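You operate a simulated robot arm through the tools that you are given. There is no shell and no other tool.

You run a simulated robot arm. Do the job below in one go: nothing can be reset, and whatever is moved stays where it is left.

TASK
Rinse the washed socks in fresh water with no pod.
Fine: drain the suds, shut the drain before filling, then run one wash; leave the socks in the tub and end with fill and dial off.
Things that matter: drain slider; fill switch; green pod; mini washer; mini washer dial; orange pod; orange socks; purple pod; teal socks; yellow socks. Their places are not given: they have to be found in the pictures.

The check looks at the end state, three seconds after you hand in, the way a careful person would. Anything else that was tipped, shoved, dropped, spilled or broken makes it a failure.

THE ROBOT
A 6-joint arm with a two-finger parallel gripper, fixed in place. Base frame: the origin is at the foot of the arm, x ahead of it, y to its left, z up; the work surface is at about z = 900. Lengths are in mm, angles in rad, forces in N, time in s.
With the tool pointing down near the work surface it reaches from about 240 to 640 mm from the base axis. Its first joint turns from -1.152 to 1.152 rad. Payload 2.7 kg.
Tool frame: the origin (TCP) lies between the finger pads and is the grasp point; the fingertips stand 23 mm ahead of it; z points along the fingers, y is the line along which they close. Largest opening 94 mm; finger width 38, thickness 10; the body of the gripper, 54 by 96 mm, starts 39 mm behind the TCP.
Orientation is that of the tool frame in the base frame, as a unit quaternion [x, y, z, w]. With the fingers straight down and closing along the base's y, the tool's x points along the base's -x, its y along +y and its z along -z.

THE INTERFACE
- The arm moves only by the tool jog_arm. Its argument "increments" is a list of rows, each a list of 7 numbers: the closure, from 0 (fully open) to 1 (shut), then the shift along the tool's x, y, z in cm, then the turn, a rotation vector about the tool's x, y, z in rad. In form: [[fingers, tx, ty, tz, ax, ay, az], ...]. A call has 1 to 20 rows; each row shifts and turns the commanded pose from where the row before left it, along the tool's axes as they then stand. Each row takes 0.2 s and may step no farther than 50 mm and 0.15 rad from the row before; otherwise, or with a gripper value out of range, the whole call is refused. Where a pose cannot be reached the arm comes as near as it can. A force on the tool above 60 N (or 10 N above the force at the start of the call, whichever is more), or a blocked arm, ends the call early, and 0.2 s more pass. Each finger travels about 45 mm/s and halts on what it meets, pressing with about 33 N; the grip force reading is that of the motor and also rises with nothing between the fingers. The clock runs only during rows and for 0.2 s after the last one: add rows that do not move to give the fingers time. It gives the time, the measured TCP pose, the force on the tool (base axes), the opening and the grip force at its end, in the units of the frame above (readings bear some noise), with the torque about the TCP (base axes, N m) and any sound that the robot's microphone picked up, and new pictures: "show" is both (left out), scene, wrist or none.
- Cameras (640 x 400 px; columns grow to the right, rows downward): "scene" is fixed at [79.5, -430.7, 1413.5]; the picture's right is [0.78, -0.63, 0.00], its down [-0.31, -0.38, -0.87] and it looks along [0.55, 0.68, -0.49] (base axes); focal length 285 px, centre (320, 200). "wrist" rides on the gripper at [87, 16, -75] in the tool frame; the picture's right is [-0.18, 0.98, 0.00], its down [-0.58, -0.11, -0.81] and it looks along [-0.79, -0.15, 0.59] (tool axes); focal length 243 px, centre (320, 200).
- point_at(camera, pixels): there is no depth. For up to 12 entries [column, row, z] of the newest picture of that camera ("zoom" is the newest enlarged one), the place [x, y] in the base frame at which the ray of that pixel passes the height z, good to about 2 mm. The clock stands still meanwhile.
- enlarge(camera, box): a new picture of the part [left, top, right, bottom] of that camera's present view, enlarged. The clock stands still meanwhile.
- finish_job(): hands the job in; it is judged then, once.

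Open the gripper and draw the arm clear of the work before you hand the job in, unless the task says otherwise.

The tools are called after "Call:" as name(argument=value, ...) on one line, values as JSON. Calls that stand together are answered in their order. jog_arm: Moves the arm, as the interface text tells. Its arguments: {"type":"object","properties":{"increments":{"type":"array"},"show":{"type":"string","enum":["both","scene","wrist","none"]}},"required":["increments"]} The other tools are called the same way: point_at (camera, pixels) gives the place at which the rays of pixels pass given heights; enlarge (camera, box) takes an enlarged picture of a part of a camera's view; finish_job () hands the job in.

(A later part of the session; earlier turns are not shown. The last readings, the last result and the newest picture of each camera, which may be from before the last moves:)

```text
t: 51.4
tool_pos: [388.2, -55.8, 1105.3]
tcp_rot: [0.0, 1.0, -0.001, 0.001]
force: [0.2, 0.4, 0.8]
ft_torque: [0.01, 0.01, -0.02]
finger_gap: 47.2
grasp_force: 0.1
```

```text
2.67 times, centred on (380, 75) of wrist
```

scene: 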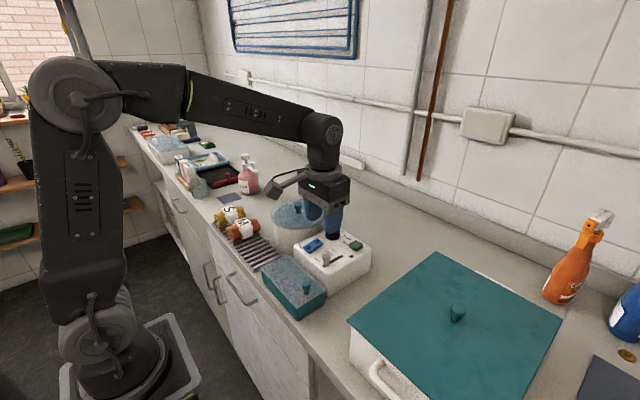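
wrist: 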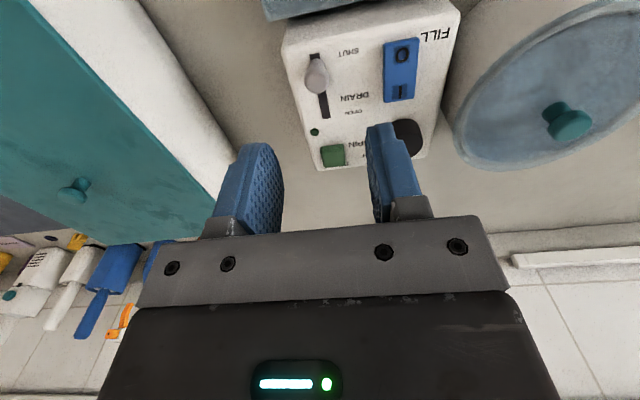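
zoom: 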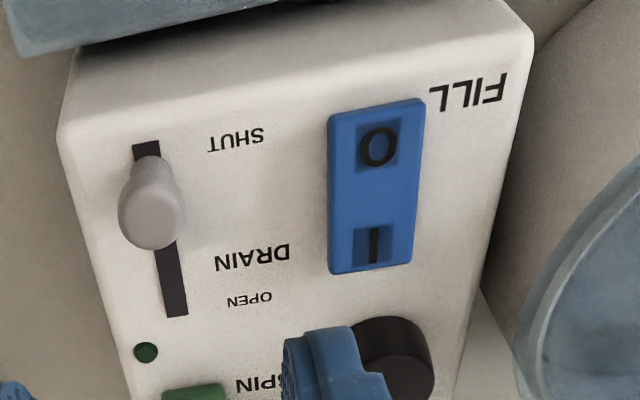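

Drain is shut again. Now I locate the rocker's 0 and I ends for pressing.

Call:
point_at(camera="zoom", pixels=[[330, 117, 980], [425, 100, 980], [333, 273, 980], [410, 265, 980], [378, 146, 980], [373, 244, 980], [146, 352, 975], [152, 220, 998]])

Call:
enlarge(camera="scene", box=[290, 215, 370, 285])

```text
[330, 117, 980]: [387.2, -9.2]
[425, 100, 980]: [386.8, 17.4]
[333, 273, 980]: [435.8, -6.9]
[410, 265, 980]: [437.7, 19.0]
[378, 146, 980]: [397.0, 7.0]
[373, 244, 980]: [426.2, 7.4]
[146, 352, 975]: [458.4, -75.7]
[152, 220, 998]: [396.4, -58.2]
```

```text
5.71 times, centred on (330, 250) of scene
```

zoom: 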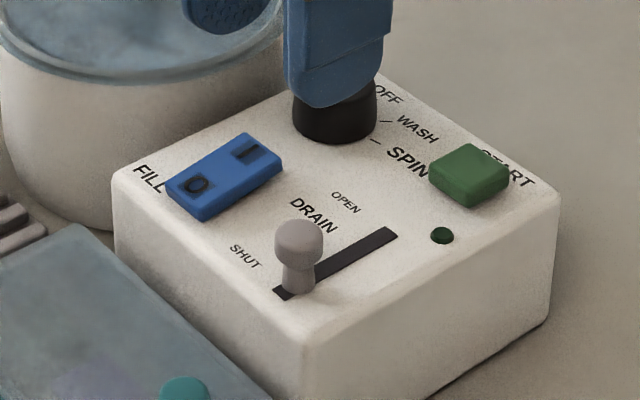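

Rocker spans x 387–437, y -8–18, currently with 0 pressed (off). I close the fingers, move over the I end and tilt the tool by 0.5 rad about y so one corner/edge can press the I end.

Call:
jog_arm(increments=[[1, -2.0, 3.0, 0, 0, 0, 0], [1, -2.1, 3.1, 0, 0, 0, 0], [1, 0, 0, 0, 0, 0.125, 0], [1, 0, 0, 0, 0, 0.125, 0], [1, 0, 0, 0, 0, 0.125, 0], [1, 0, 0, 0, 0, 0.125, 0], [1, 0, 0, 0, 0, 0, 0]])

```text
t: 53.0
tool_pos: [427.9, 6.5, 1105.9]
tcp_rot: [0.0, 0.969, -0.002, -0.246]
force: [-1.2, 0.0, -0.5]
ft_torque: [-0.01, -0.05, 0.0]
finger_gap: 0.0
grasp_force: 32.8
```

scene: 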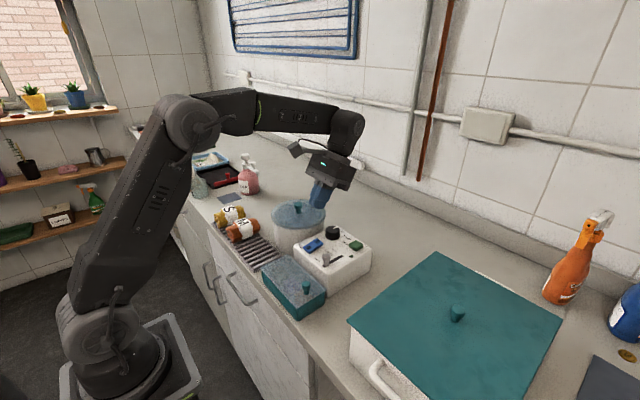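
wrist: 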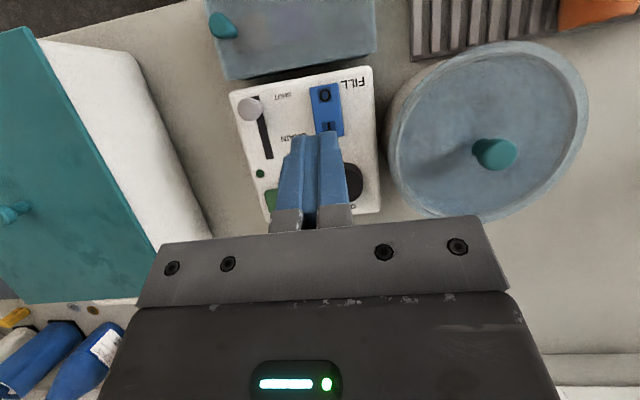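

This pose gives a good view of both rocker and tub. I take a baseline of the drained tub before filling.

Call:
enlarge(camera="wrist", box=[380, 40, 600, 220])

Call:
enlarge(camera="wrist", box=[230, 60, 390, 220])

```text
2.22 times, centred on (490, 130) of wrist
```

zoom: 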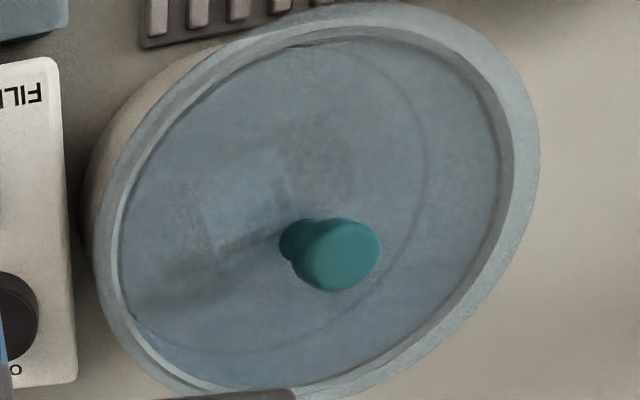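

```text
2.50 times, centred on (310, 140) of wrist
```

zoom: 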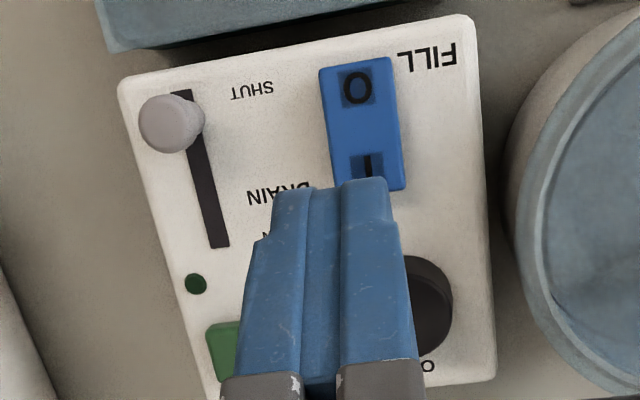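

A faint ring (the floor edge/waterline) is visible and will help in watching the level. I descend straight down 80 mm toward the I end.

Call:
jog_arm(increments=[[1, -1.916, -0.1, 3.512, 0, 0, 0], [1, -1.916, 0, 3.512, 0, 0, 0], [1, 0, 0, 0, 0, 0, 0]])

Call:
enlarge(camera="wrist", box=[230, 60, 390, 220])

Call:
enlarge(camera="scene", box=[290, 200, 370, 270])

```text
t: 53.8
tool_pos: [429.1, 3.7, 1022.8]
tcp_rot: [0.0, 0.969, -0.002, -0.247]
force: [0.1, 0.3, 0.0]
ft_torque: [0.01, -0.03, 0.03]
finger_gap: 0.0
grasp_force: 33.0
```

scene: 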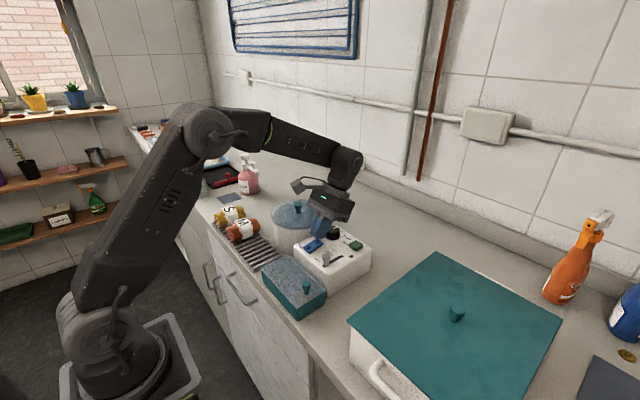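
wrist: 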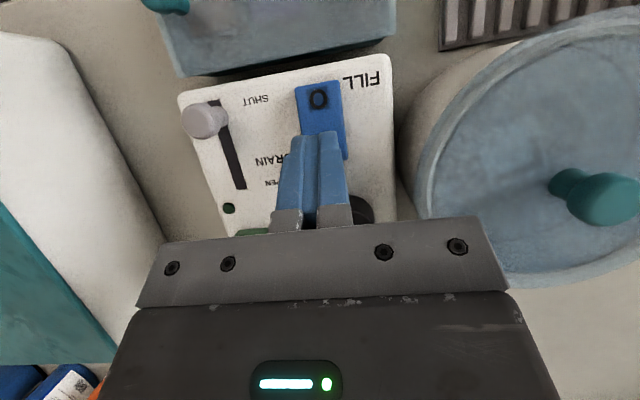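

```text
2.50 times, centred on (310, 140) of wrist
```

zoom: 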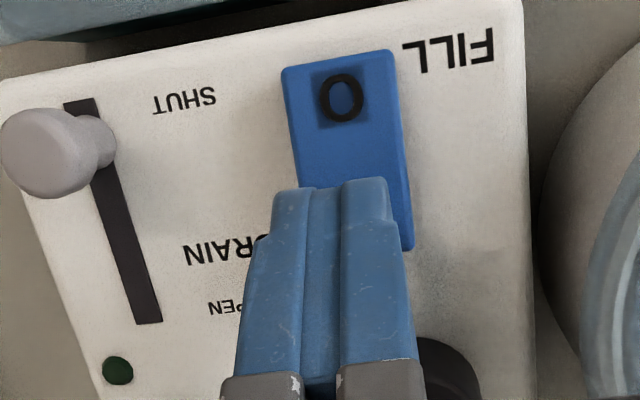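

```text
5.71 times, centred on (330, 235) of scene
```

zoom: 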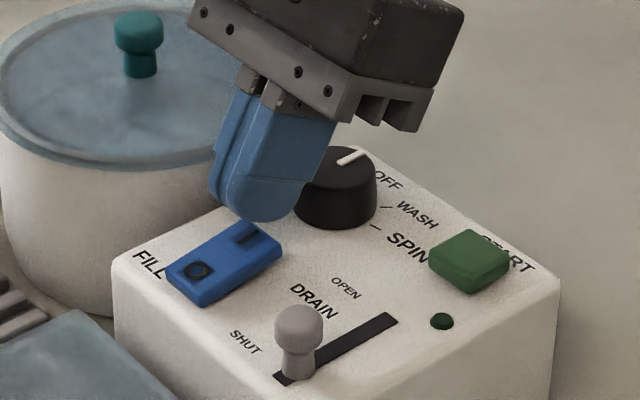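

The tip is over the I end. I press down in 4 mm steps watching the force.

Call:
jog_arm(increments=[[1, -0.192, 0.1, 0.351, 0, 0, 0], [1, -0.192, 0, 0.351, 0, 0, 0], [1, -0.144, 0, 0.263, 0, 0, 0]], show="wrist")

```text
t: 54.6
tool_pos: [430.5, 5.8, 1013.7]
tcp_rot: [0.0, 0.97, -0.002, -0.245]
force: [9.3, 0.0, 2.7]
ft_torque: [0.01, -0.27, -0.06]
finger_gap: 0.3
grasp_force: 32.8
```

wrist: 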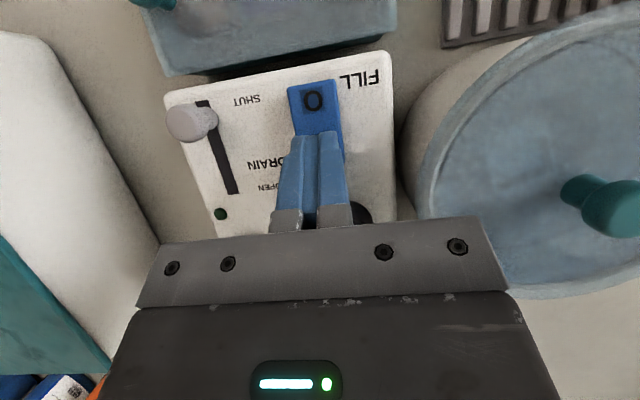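

Contact began (9 N). I look closely at the rocker to see its state.

Call:
enlarge(camera="scene", box=[290, 200, 370, 270])

Call:
enlarge(camera="wrist", box=[230, 60, 390, 220])

```text
5.71 times, centred on (330, 235) of scene
```

zoom: 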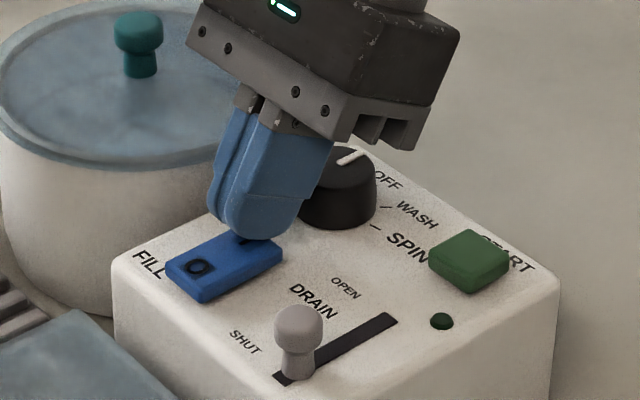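

```text
2.50 times, centred on (310, 140) of wrist
```

zoom: 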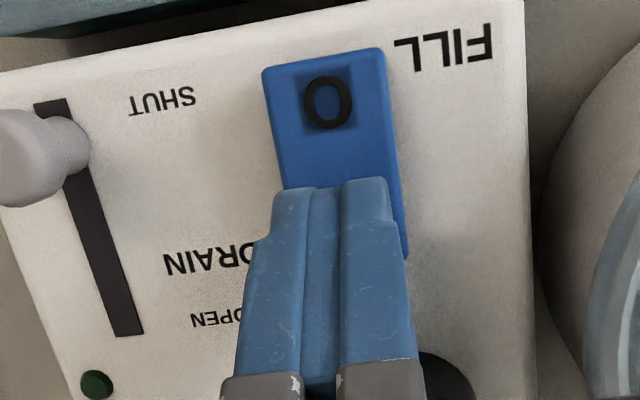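

Not flipped yet as far as I can tell. I continue pressing 6 mm in small steps.

Call:
jog_arm(increments=[[1, -0.144, 0, 0.263, 0, 0, 0], [1, -0.144, 0, 0.263, 0, 0, 0]], show="wrist")

Call:
enlarge(camera="scene", box=[290, 200, 370, 270])

```text
t: 55.2
tool_pos: [428.2, 6.0, 1010.7]
tcp_rot: [0.0, 0.97, -0.002, -0.243]
force: [0.1, 2.1, 30.2]
ft_torque: [0.19, -0.12, 0.06]
finger_gap: 0.1
grasp_force: 32.7
```

wrist: 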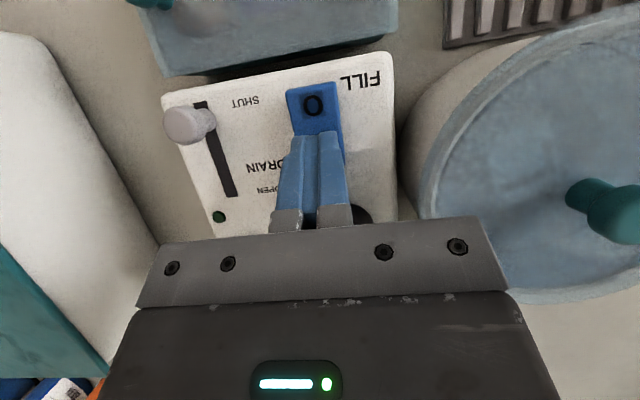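

```text
5.71 times, centred on (330, 235) of scene
```

zoom: 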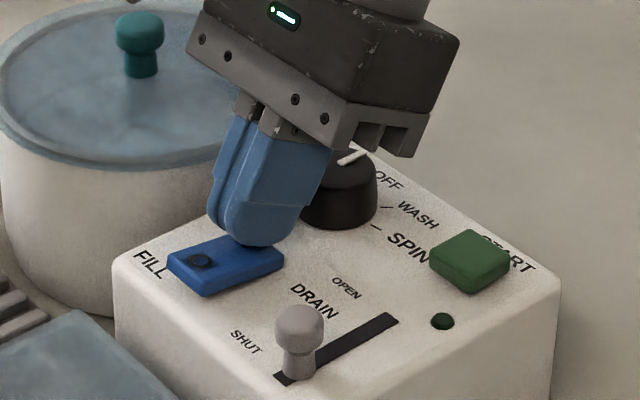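

The rocker looks flipped (0 end raised) with 30 N down-force. I lift straight up 60 mm and look at the rocker and the tub.

Call:
jog_arm(increments=[[1, 0.958, 0, -1.756, 0, 0, 0], [1, 1.916, 0, -3.512, 0, 0, 0], [1, 1.676, 0, -3.073, 0, 0, 0]], show="wrist")

Call:
enlarge(camera="wrist", box=[380, 40, 600, 220])

Call:
enlarge(camera="scene", box=[290, 215, 370, 285])

```text
t: 56.0
tool_pos: [429.2, 5.7, 1103.2]
tcp_rot: [0.0, 0.969, -0.001, -0.247]
force: [-1.0, -0.1, 0.3]
ft_torque: [0.01, 0.01, -0.01]
finger_gap: 0.0
grasp_force: 32.9
```

wrist: 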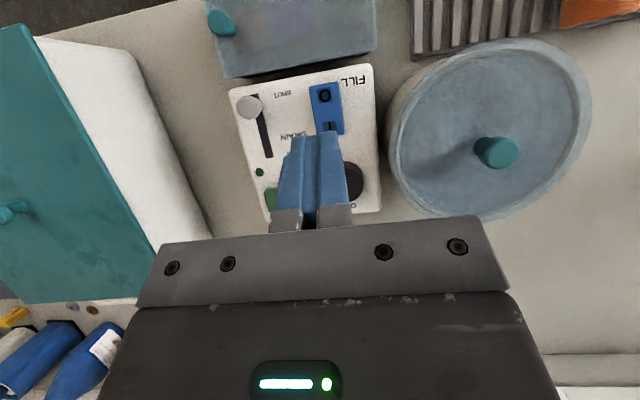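

```text
2.22 times, centred on (490, 130) of wrist
```

zoom: 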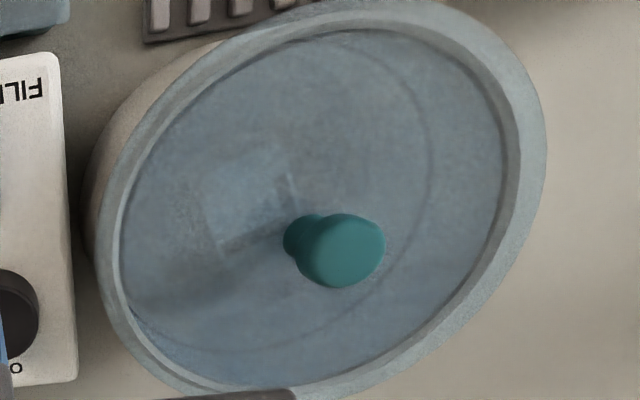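

```text
5.71 times, centred on (330, 250) of scene
```

zoom: 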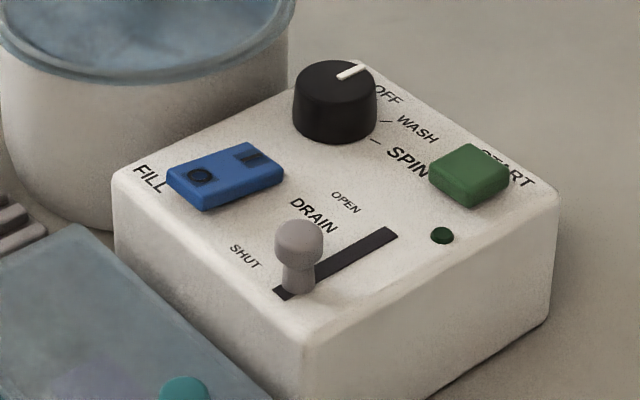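

The rocker is now on I (filling). I wait 2 s at a time and watch the tub from this same viewpoint.

Call:
jog_arm(increments=[[1, 0, 0, 0, 0, 0, 0], [1, 0, 0, 0, 0, 0, 0], [1, 0, 0, 0, 0, 0, 0], [1, 0, 0, 0, 0, 0, 0], [1, 0, 0, 0, 0, 0, 0], [1, 0, 0, 0, 0, 0, 0], [1, 0, 0, 0, 0, 0, 0], [1, 0, 0, 0, 0, 0, 0]], show="none")

Call:
enlarge(camera="wrist", box=[380, 40, 600, 220])

```text
t: 57.8
tool_pos: [429.0, 6.3, 1103.8]
tcp_rot: [0.0, 0.969, -0.002, -0.246]
force: [0.1, -1.1, -0.5]
ft_torque: [0.01, 0.02, -0.03]
finger_gap: 0.1
grasp_force: 33.2
```

```text
2.22 times, centred on (490, 130) of wrist
```

zoom: 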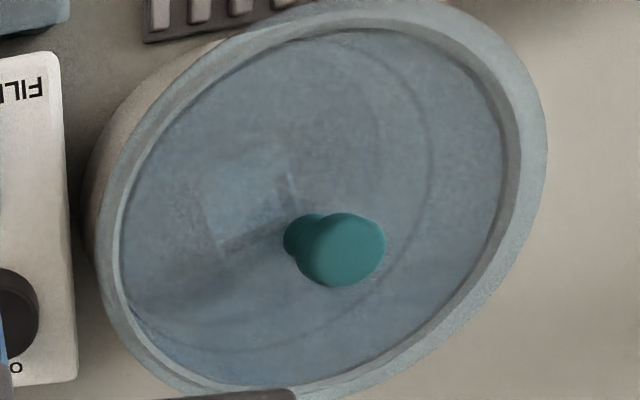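

A new inner ring (at about zoom (380,120)) has appeared: the waterline. I keep monitoring.

Call:
jog_arm(increments=[[1, 0, 0, 0, 0, 0, 0], [1, 0, 0, 0, 0, 0, 0], [1, 0, 0, 0, 0, 0, 0], [1, 0, 0, 0, 0, 0, 0], [1, 0, 0, 0, 0, 0, 0], [1, 0, 0, 0, 0, 0, 0], [1, 0, 0, 0, 0, 0, 0], [1, 0, 0, 0, 0, 0, 0]], show="none")

Call:
enlarge(camera="wrist", box=[380, 40, 600, 220])

```text
t: 59.6
tool_pos: [431.1, 5.5, 1103.1]
tcp_rot: [0.001, 0.969, -0.001, -0.246]
force: [-0.7, -0.9, -0.4]
ft_torque: [-0.01, 0.04, 0.02]
finger_gap: 0.0
grasp_force: 33.0
```

```text
2.22 times, centred on (490, 130) of wrist
```

zoom: 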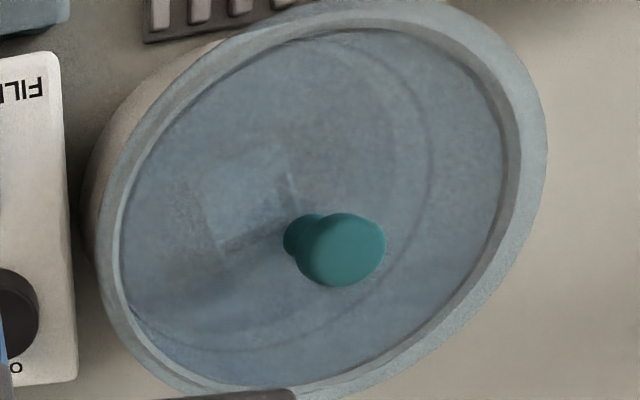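

The waterline ring is moving outward toward the fixed outer ring (probably the fill mark at zoom (430,170)). I continue.

Call:
jog_arm(increments=[[1, 0, 0, 0, 0, 0, 0], [1, 0, 0, 0, 0, 0, 0], [1, 0, 0, 0, 0, 0, 0], [1, 0, 0, 0, 0, 0, 0], [1, 0, 0, 0, 0, 0, 0], [1, 0, 0, 0, 0, 0, 0]], show="none")

Call:
enlarge(camera="wrist", box=[420, 40, 580, 180])

```text
t: 61.0
tool_pos: [429.3, 6.5, 1101.8]
tcp_rot: [0.0, 0.969, -0.001, -0.246]
force: [0.4, -0.7, -0.3]
ft_torque: [-0.02, -0.02, -0.02]
finger_gap: 0.0
grasp_force: 32.9
```

```text
2.86 times, centred on (500, 110) of wrist
```

zoom: 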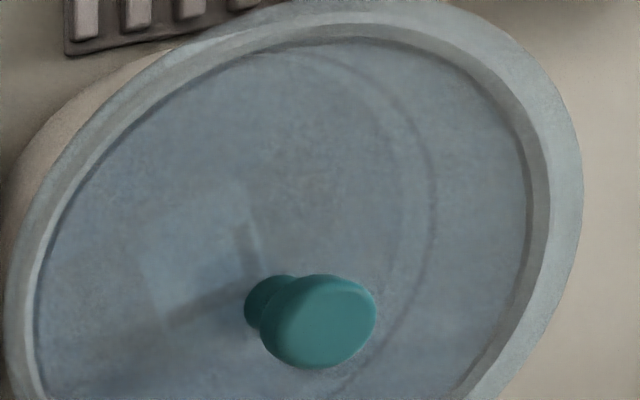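

The waterline (wrist col ~529) approaches the mark (col ~540) at ~3.6 px/s. I move over to the 0 end and descend partway to be ready.

Call:
jog_arm(increments=[[1, 3.07, -0.1, 1.68, 0, 0, 0], [1, -1.437, 0, 2.634, 0, 0, 0], [1, -1.197, 0, 2.195, 0, 0, 0]], show="wrist")

Call:
enlarge(camera="wrist", box=[440, 0, 640, 220])

```text
t: 61.8
tool_pos: [394.1, 4.8, 1047.3]
tcp_rot: [0.0, 0.969, -0.002, -0.245]
force: [0.6, -0.5, 0.1]
ft_torque: [0.0, 0.01, 0.02]
finger_gap: 0.1
grasp_force: 32.8
```

wrist: 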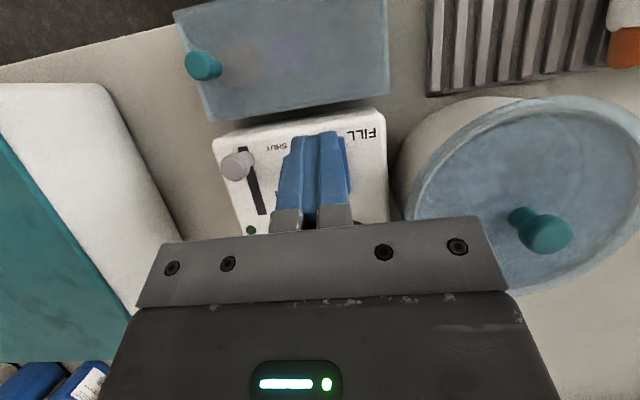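

```text
1.82 times, centred on (540, 110) of wrist
```

zoom: 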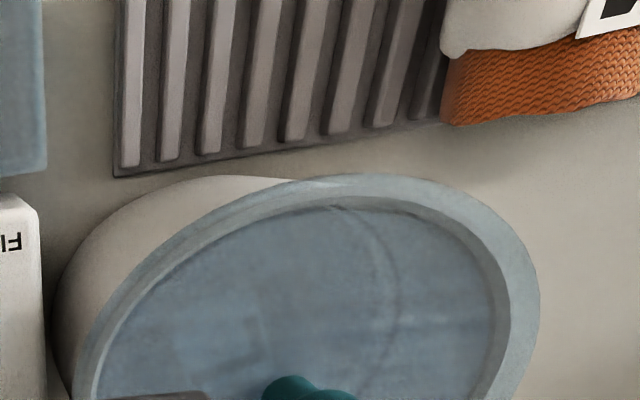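

I zoom more tightly on the ring area to compare waterline and mark.

Call:
enlarge(camera="wrist", box=[540, 90, 640, 220])

```text
3.08 times, centred on (590, 155) of wrist
```

zoom: 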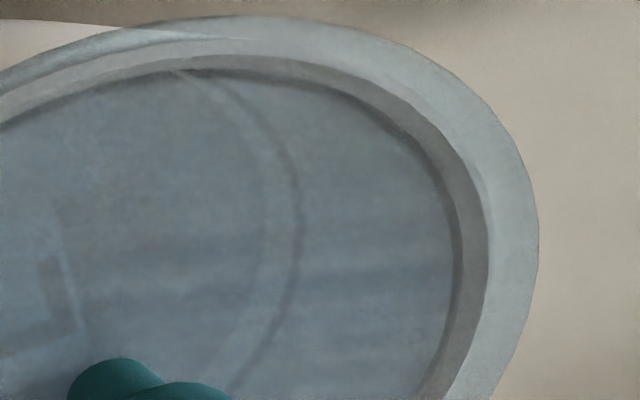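

The water is ~10 px below the mark, about 2 s away. I wait 0.6 s then press the 0 end (about 1.2 s of descent).

Call:
jog_arm(increments=[[1, 0, 0, 0, 0, 0, 0], [1, 0, 0, 0, 0, 0, 0], [1, 0, 0, 0, 0, 0, 0], [1, -0.575, 0, 1.054, 0, 0, 0], [1, -0.575, 0, 1.054, 0, 0, 0], [1, -0.383, 0, 0.702, 0, 0, 0], [1, -0.192, 0, 0.351, 0, 0, 0], [1, -0.192, 0, 0.351, 0, 0, 0]], show="wrist")

Call:
enlarge(camera="scene", box=[290, 200, 370, 270])

```text
t: 63.7
tool_pos: [393.5, 4.8, 1014.9]
tcp_rot: [0.002, 0.969, -0.002, -0.246]
force: [-3.3, 0.2, 7.0]
ft_torque: [0.01, 0.08, 0.02]
finger_gap: 0.0
grasp_force: 32.7
stopped in row 8: the force on the tool passed its limit at 63 N (the readings are from after the stop); the commanded pose is now the measured one
```

wrist: 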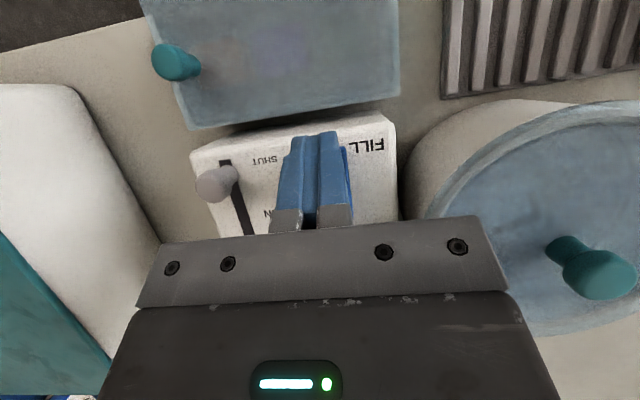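

```text
5.71 times, centred on (330, 235) of scene
```

zoom: 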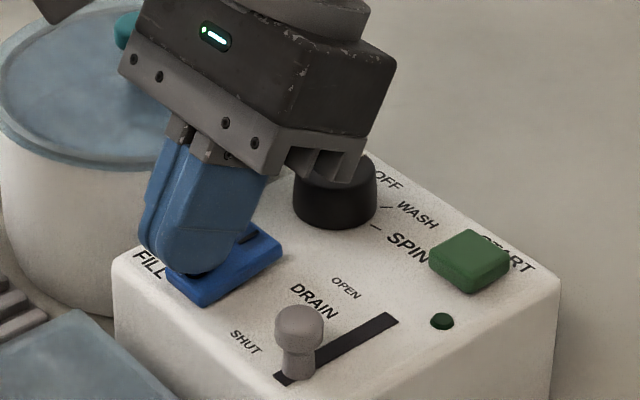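

The press stopped at 63 N; the rocker seems to be back on 0. I lift a little to verify immediately.

Call:
jog_arm(increments=[[1, 1.437, 0, -2.634, 0, 0, 0], [1, 1.437, 0, -2.634, 0, 0, 0]], show="wrist")

Call:
enlarge(camera="scene", box=[290, 200, 370, 270])

Call:
enlarge(camera="wrist", box=[440, 60, 640, 220])

```text
t: 64.3
tool_pos: [393.9, 5.0, 1075.3]
tcp_rot: [0.001, 0.969, -0.002, -0.245]
force: [-0.6, 0.3, 0.4]
ft_torque: [0.0, 0.02, -0.01]
finger_gap: 0.0
grasp_force: 33.0
```

wrist: 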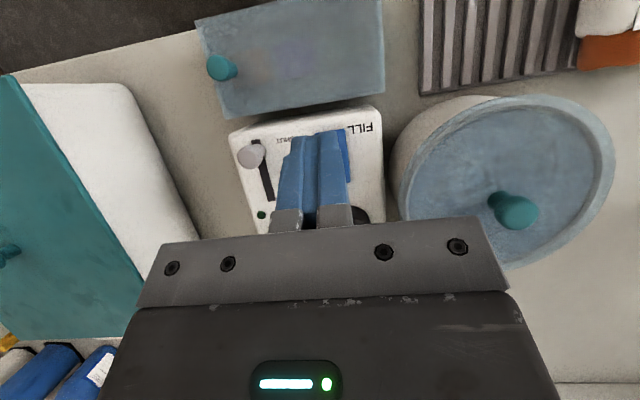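

```text
5.71 times, centred on (330, 235) of scene
```

zoom: 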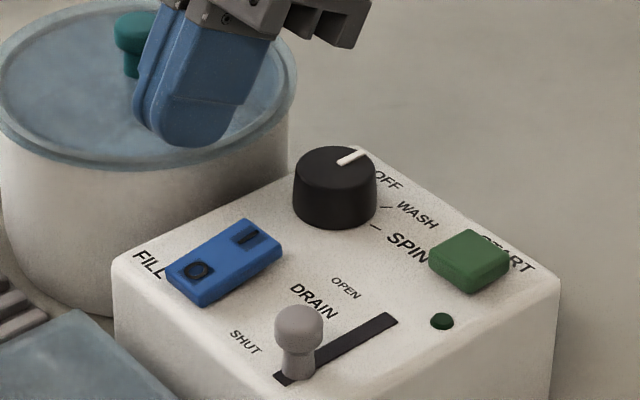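

```text
2.50 times, centred on (540, 140) of wrist
```

zoom: 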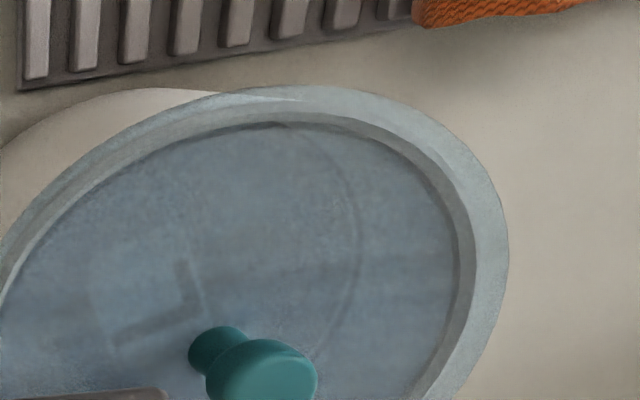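

The rocker is on 0 again. I return to the monitoring viewpoint and compare the water level with the mark.

Call:
jog_arm(increments=[[1, -3.07, 0.1, -1.68, 0, 0, 0], [1, 1.341, 0, -2.458, 0, 0, 0], [1, 0, 0, 0, 0, 0, 0]], show="wrist")

Call:
enlarge(camera="wrist", box=[420, 40, 580, 180])

Call:
enlarge(camera="wrist", box=[500, 50, 560, 110])

```text
t: 65.1
tool_pos: [428.5, 5.5, 1102.8]
tcp_rot: [0.001, 0.969, -0.002, -0.245]
force: [0.5, -1.1, -0.2]
ft_torque: [0.02, 0.02, -0.04]
finger_gap: 0.0
grasp_force: 32.7
```

wrist: 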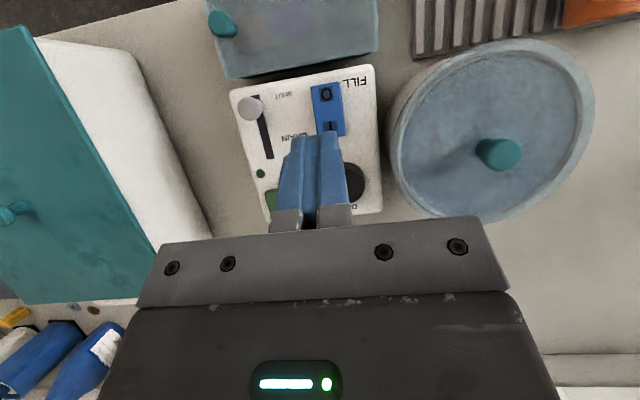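

```text
2.86 times, centred on (500, 110) of wrist
```

zoom: 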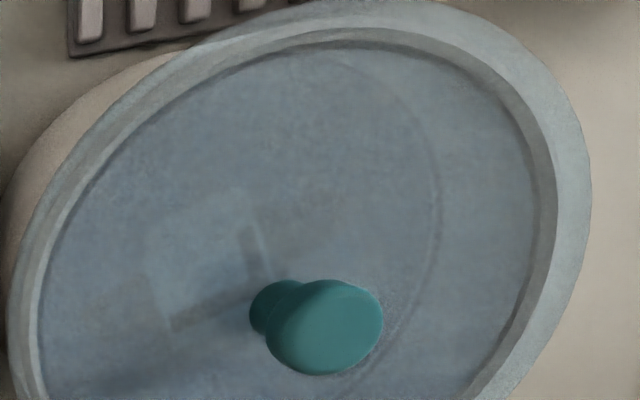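

```text
6.67 times, centred on (530, 80) of wrist
```

zoom: 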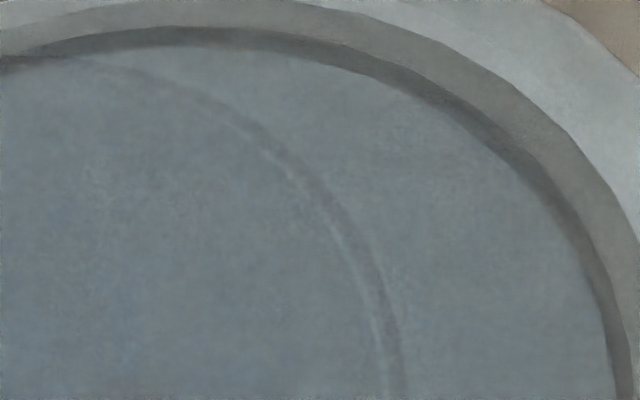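

The waterline now coincides with the mark. Next the dial: I enlarge the scene view around it to measure the pointer and tick angles.

Call:
enlarge(camera="scene", box=[318, 218, 363, 248])

```text
13.33 times, centred on (340, 233) of scene
```

zoom: 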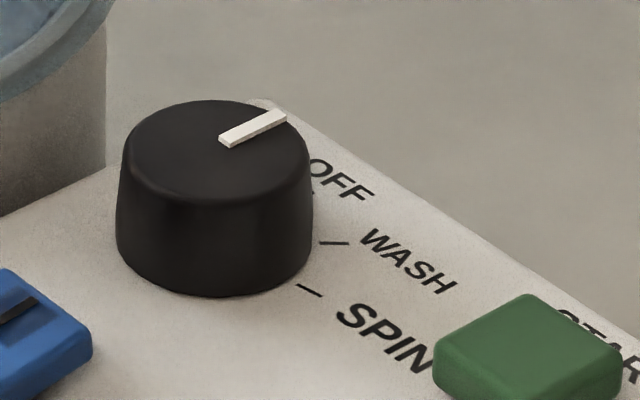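

I get the base coordinates of pointer ends, ticks and dial outline.

Call:
point_at(camera="zoom", pixels=[[225, 140, 999], [281, 116, 999], [215, 150, 999], [122, 150, 999], [308, 150, 999], [320, 243, 974], [348, 242, 974], [298, 284, 974], [321, 296, 974], [527, 315, 982], [117, 240, 974], [312, 240, 974]])

```text
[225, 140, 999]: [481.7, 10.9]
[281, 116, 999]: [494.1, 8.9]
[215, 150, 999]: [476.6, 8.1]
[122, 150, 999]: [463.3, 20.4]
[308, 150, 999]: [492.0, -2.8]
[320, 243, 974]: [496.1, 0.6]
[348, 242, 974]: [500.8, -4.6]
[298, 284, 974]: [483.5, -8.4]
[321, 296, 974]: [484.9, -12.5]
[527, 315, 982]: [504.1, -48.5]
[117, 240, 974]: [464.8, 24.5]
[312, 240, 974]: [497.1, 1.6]
```

Dial diameter is ~37 mm centred near (478,11). I straighten the tool, partly open, and hover above the dial for a precise view.

Call:
jog_arm(increments=[[0.45, 0, 0, 0, 0, -0.125, 0], [0.45, 0, 0, 0, 0, -0.125, 0], [0.45, 0, 0, 0, 0, -0.125, 0], [0.45, 0, 0, 0, 0, -0.125, 0], [0.45, -2.5, 0.3, 1, 0, 0, 0], [0.45, -2.4, 0.2, 1, 0, 0, 0], [0.45, 0, 0, 0, 0, 0, 0]])

Call:
enlarge(camera="wrist", box=[260, 0, 420, 120])

```text
t: 66.7
tool_pos: [478.2, 11.5, 1083.1]
tcp_rot: [0.0, 1.0, -0.002, 0.003]
force: [-0.4, 0.3, -0.2]
ft_torque: [0.0, -0.02, -0.02]
finger_gap: 51.8
grasp_force: 0.0
```

scene: 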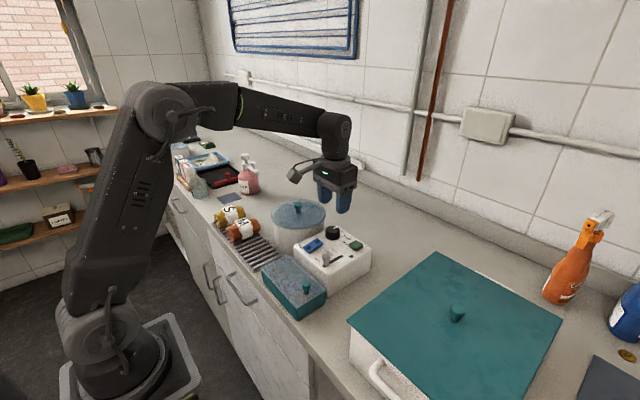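
wrist: 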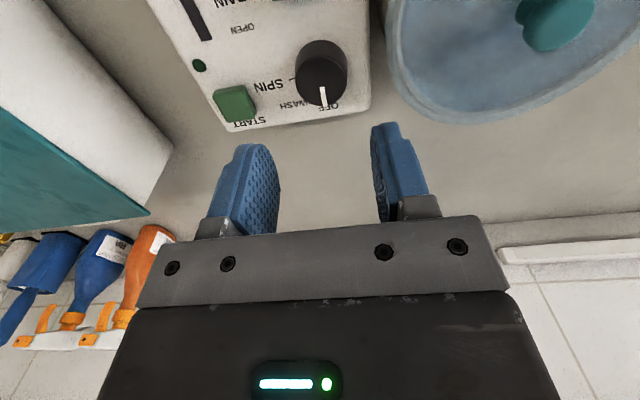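

```text
3.33 times, centred on (340, 60) of wrist
```

zoom: 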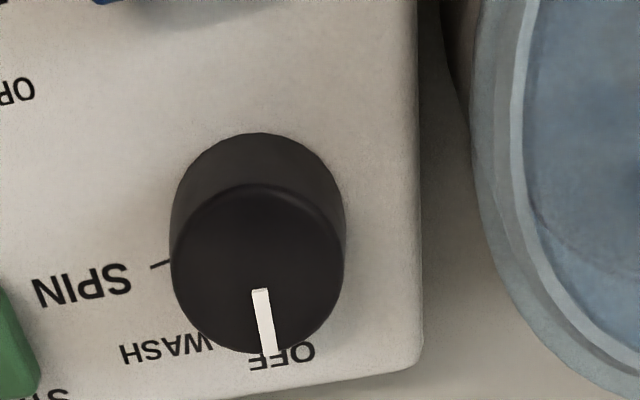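

I query the dial centre, pointer ends and SPIN tick from this near view.

Call:
point_at(camera="zoom", pixels=[[258, 268, 998], [261, 290, 999], [270, 352, 999], [150, 268, 974], [169, 261, 974], [172, 268, 996], [345, 262, 996], [290, 354, 974], [210, 343, 974], [150, 351, 974]])

```text
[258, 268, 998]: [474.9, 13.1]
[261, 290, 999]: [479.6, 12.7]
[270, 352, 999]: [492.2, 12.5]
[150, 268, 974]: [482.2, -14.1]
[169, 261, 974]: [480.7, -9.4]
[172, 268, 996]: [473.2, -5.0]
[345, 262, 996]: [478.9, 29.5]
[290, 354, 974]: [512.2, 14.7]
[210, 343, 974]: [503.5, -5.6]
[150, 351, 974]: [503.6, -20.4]
```

Dial centre ≈ (476,12.3) with the pointer at 0° (along +x), SPIN tick ≈ -72°, so WASH ≈ -36°. I descend with the fingers straddling the dial and close.

Call:
jog_arm(increments=[[0.45, 0.2, 0.05, 3, 0, 0, 0], [0.45, 0, 0, 3, 0, 0, 0], [0.45, 0, 0, 2, 0, 0, 0], [0.45, 0, 0, 0, 0, 0, 0]])

Call:
enlarge(camera="scene", box=[300, 190, 380, 260])

```text
t: 67.7
tool_pos: [476.0, 11.2, 1000.6]
tcp_rot: [0.0, 1.0, -0.001, 0.002]
force: [-0.3, 0.0, 0.1]
ft_torque: [0.01, 0.01, 0.0]
finger_gap: 51.8
grasp_force: 0.1
```

scene: 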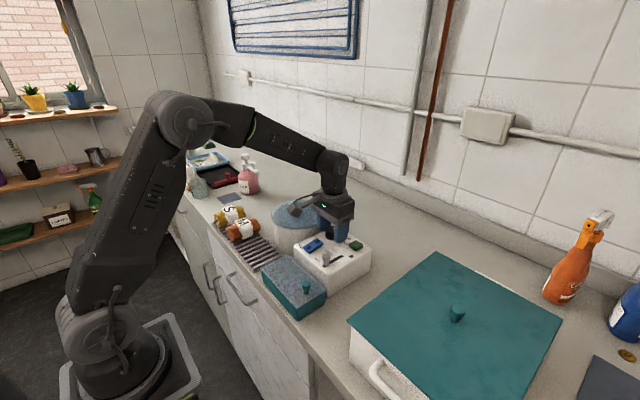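
wrist: 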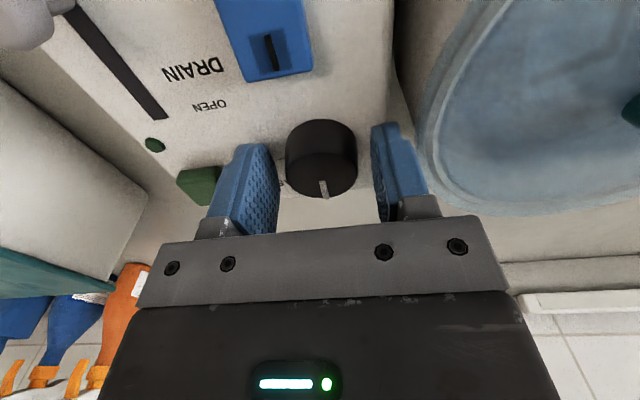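

```text
5.71 times, centred on (340, 225) of scene
```

zoom: 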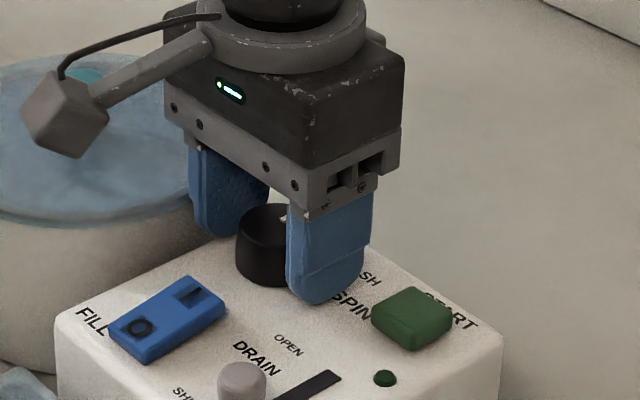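

The dial sits centred between the fingers (wrist (321,160)). I close onto it.

Call:
jog_arm(increments=[[0.6, 0, 0, 0, 0, 0, 0], [0.75, 0, 0, 0, 0, 0, 0], [0.8, 0, 0, 0, 0, 0, 0]], show="wrist")

```text
t: 68.5
tool_pos: [476.0, 12.5, 1002.0]
tcp_rot: [-0.001, 1.0, -0.001, 0.002]
force: [0.1, 6.0, -2.0]
ft_torque: [0.15, -0.22, -0.01]
finger_gap: 37.1
grasp_force: 45.2
```

wrist: 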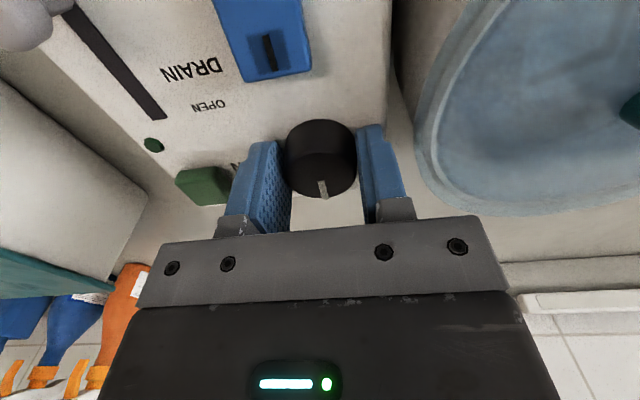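

Gripped at 37.1 mm. I turn +0.63 rad about the tool z (clockwise from above, OFF→WASH).

Call:
jog_arm(increments=[[0.8, 0, 0, 0, 0, 0, 0.126], [0.8, 0, 0, 0, 0, 0, 0.126], [0.8, 0, 0, 0, 0, 0, 0.126], [0.8, 0, 0, 0, 0, 0, 0.126], [0.8, 0, 0, 0, 0, 0, 0.126], [0.8, 0, 0, 0, 0, 0, 0]])

Call:
enlarge(camera="scene", box=[300, 200, 380, 260])

```text
t: 69.9
tool_pos: [476.7, 11.2, 1001.1]
tcp_rot: [0.312, 0.95, -0.001, 0.002]
force: [3.1, 22.8, -14.2]
ft_torque: [0.14, -0.28, 0.02]
finger_gap: 37.5
grasp_force: 45.2
```

scene: 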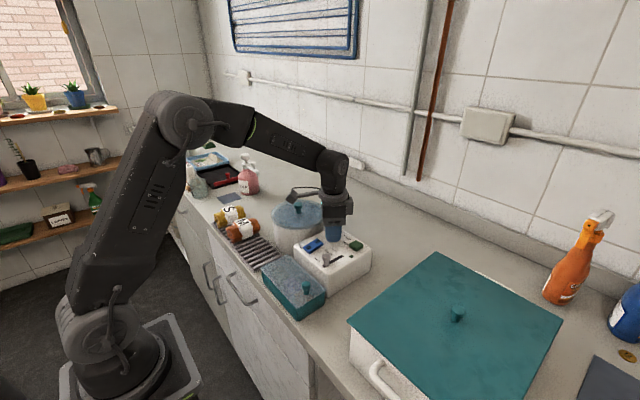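
wrist: 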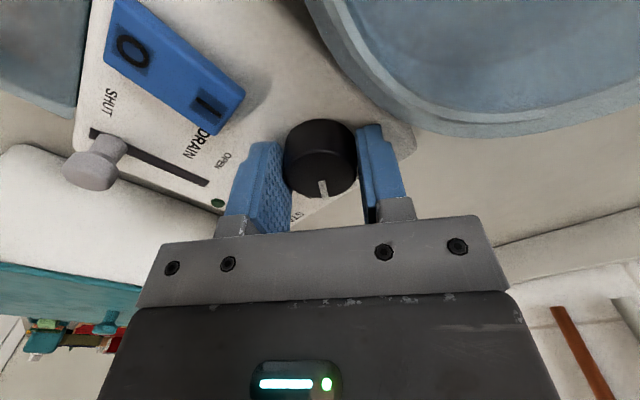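

```text
6.67 times, centred on (340, 230) of scene
```

zoom: 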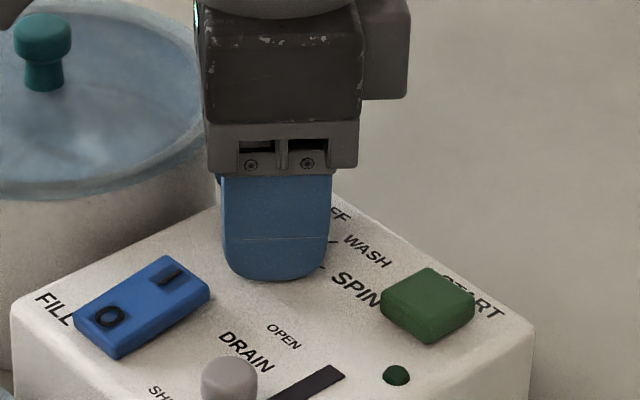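

The pointer stayed aligned with the gripper, so the dial turned ~36°. I release, lift, and verify the pointer against the WASH tick.

Call:
jog_arm(increments=[[0.45, 0, 0, 0, 0, 0, 0], [0.45, 0, 0, 0, 0, 0, 0], [0.45, 0, 0, -2, 0, 0, 0], [0.45, 0, 0, -4, 0, 0, 0], [0.45, 3, 0, -3, 0, 0, 0], [0.45, 4, 0, 0, 0, 0, 0]])

Call:
enlarge(camera="scene", box=[318, 218, 363, 248])

```text
t: 71.3
tool_pos: [418.0, 51.4, 1091.8]
tcp_rot: [0.311, 0.951, -0.002, 0.003]
force: [0.9, 0.1, -0.1]
ft_torque: [0.02, -0.03, 0.0]
finger_gap: 51.8
grasp_force: 0.1
```

scene: 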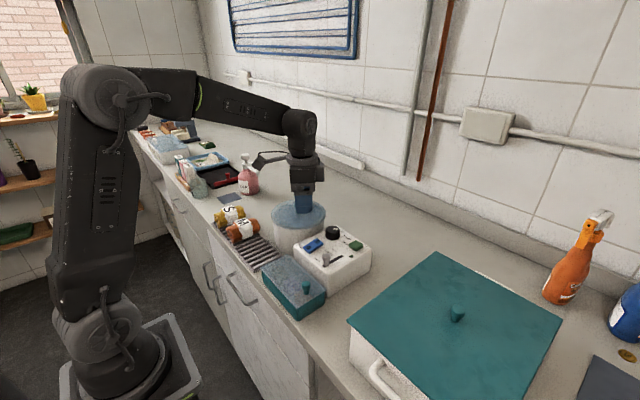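
wrist: 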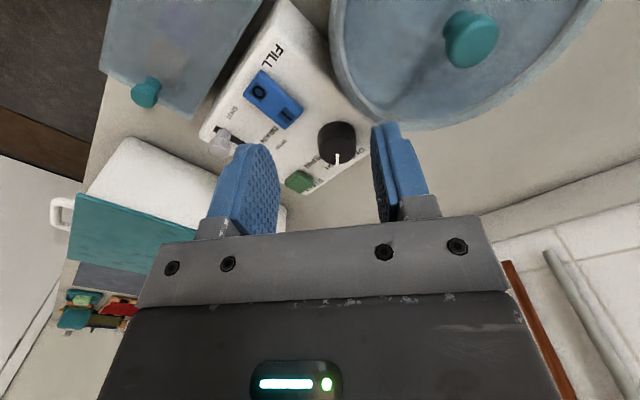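

```text
13.33 times, centred on (340, 233) of scene
```

zoom: 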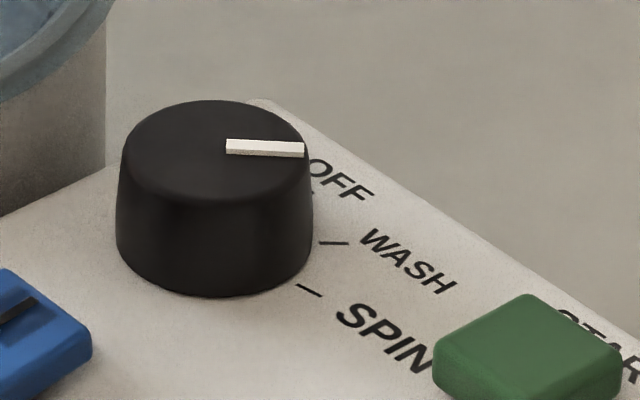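

I compare the pointer angle numerically against the ticks.

Call:
point_at(camera="zoom", pixels=[[226, 147, 999], [304, 151, 999], [319, 243, 974], [349, 242, 974], [297, 283, 974], [322, 296, 974], [214, 147, 998]])

Call:
enlarge(camera="wrist", box=[280, 100, 380, 200])

```text
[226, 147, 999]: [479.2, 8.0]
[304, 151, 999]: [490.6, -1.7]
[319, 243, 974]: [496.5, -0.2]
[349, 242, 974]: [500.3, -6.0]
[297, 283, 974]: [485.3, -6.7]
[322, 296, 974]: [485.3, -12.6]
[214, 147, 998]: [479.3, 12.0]
```

```text
4.00 times, centred on (330, 150) of wrist
```

zoom: 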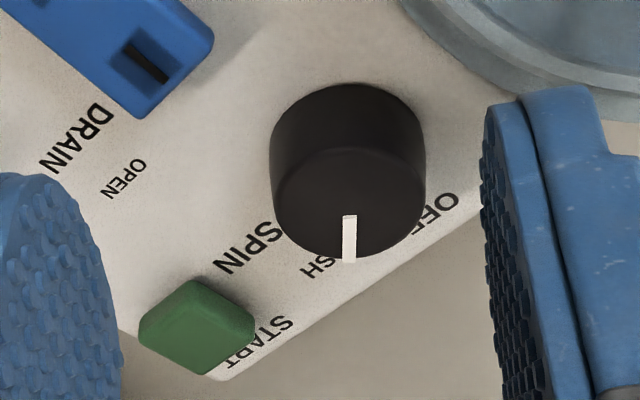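

I measure the pointer with the wrist zoom too.

Call:
point_at(camera="zoom", pixels=[[349, 216, 999], [349, 262, 999], [349, 205, 998], [438, 213, 974], [330, 262, 974], [265, 238, 974]])

```text
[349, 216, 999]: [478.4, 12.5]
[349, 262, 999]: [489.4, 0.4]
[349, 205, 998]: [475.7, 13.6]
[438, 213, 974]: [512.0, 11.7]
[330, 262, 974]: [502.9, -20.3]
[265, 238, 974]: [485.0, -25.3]
```

I enlarge further (re-rendered detail) to compare the pointer with the ticks accurately.

Call:
enlarge(camera="scene", box=[322, 221, 350, 242])

```text
16.00 times, centred on (336, 232) of scene
```

zoom: 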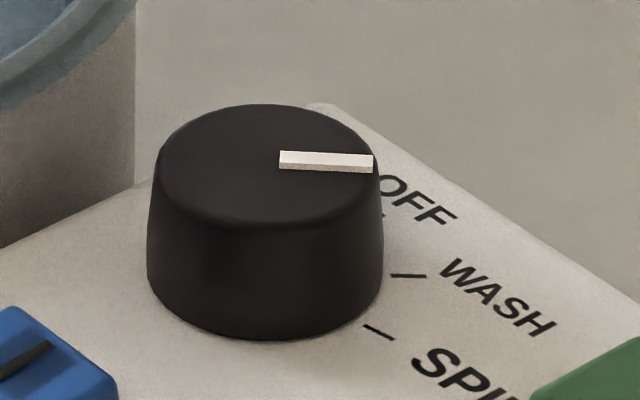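

Accounting for perspective, ticks are at ≈40° (WASH) and ≈80° (SPIN) and the pointer at ≈41–43°, so it is on WASH. I rotate back, close the fingers, and move over near START.

Call:
jog_arm(increments=[[1, 0, 0, 0, 0, 0, -0.126], [1, 0, 0, 0, 0, 0, -0.126], [1, 0, 0, 0, 0, 0, -0.126], [1, 0, 0, 0, 0, 0, -0.126], [1, 0, 0, 0, 0, 0, -0.126], [1, -1.5, -3.7, 0, 0, 0, 0], [1, -1.5, -3.7, 0, 0, 0, 0], [1, -1.5, -3.7, 0, 0, 0, 0], [1, 0, 0, 0, 0, 0, 0]])

Call:
enlarge(camera="wrist", box=[260, 20, 420, 140])

```text
t: 73.3
tool_pos: [462.6, -60.6, 1091.2]
tcp_rot: [-0.001, 1.0, -0.001, 0.003]
force: [0.4, 0.5, -0.1]
ft_torque: [0.0, 0.01, 0.01]
finger_gap: 0.2
grasp_force: 33.4
```

scene: 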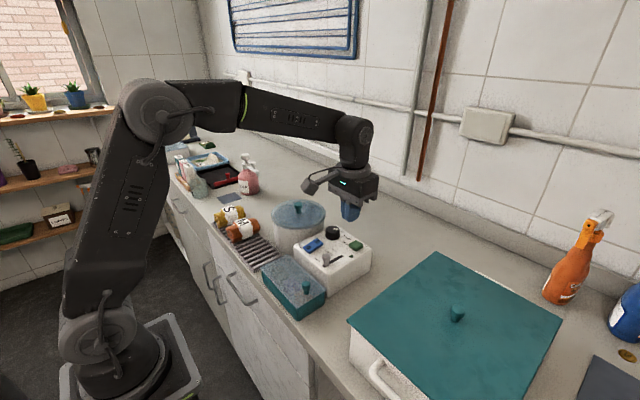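
wrist: 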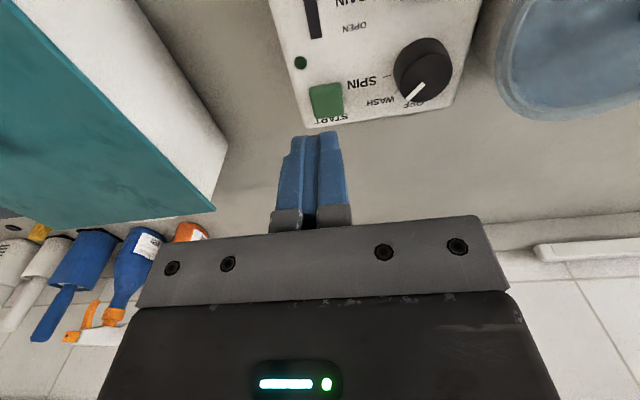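

```text
3.33 times, centred on (340, 80) of wrist
```

zoom: 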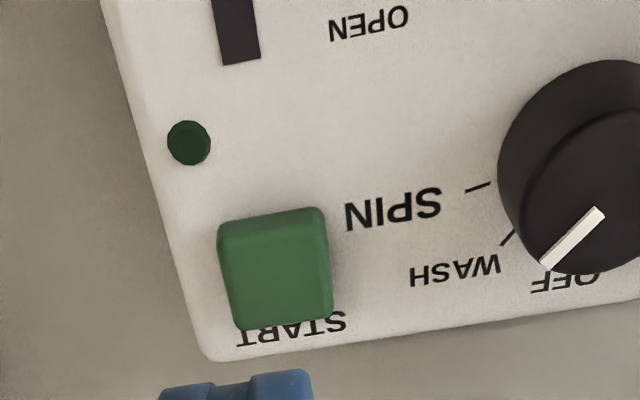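

The pointer is parallel to the WASH tick here. START's top face is around zoom (280,278); I locate it.

Call:
point_at(camera="zoom", pixels=[[280, 278, 983], [224, 240, 983], [327, 228, 983], [333, 315, 983], [237, 330, 983], [189, 142, 976]])

```text
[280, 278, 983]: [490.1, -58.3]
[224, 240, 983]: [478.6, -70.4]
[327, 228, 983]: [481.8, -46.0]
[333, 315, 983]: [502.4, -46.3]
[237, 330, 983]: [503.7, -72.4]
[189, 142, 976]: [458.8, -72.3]
```

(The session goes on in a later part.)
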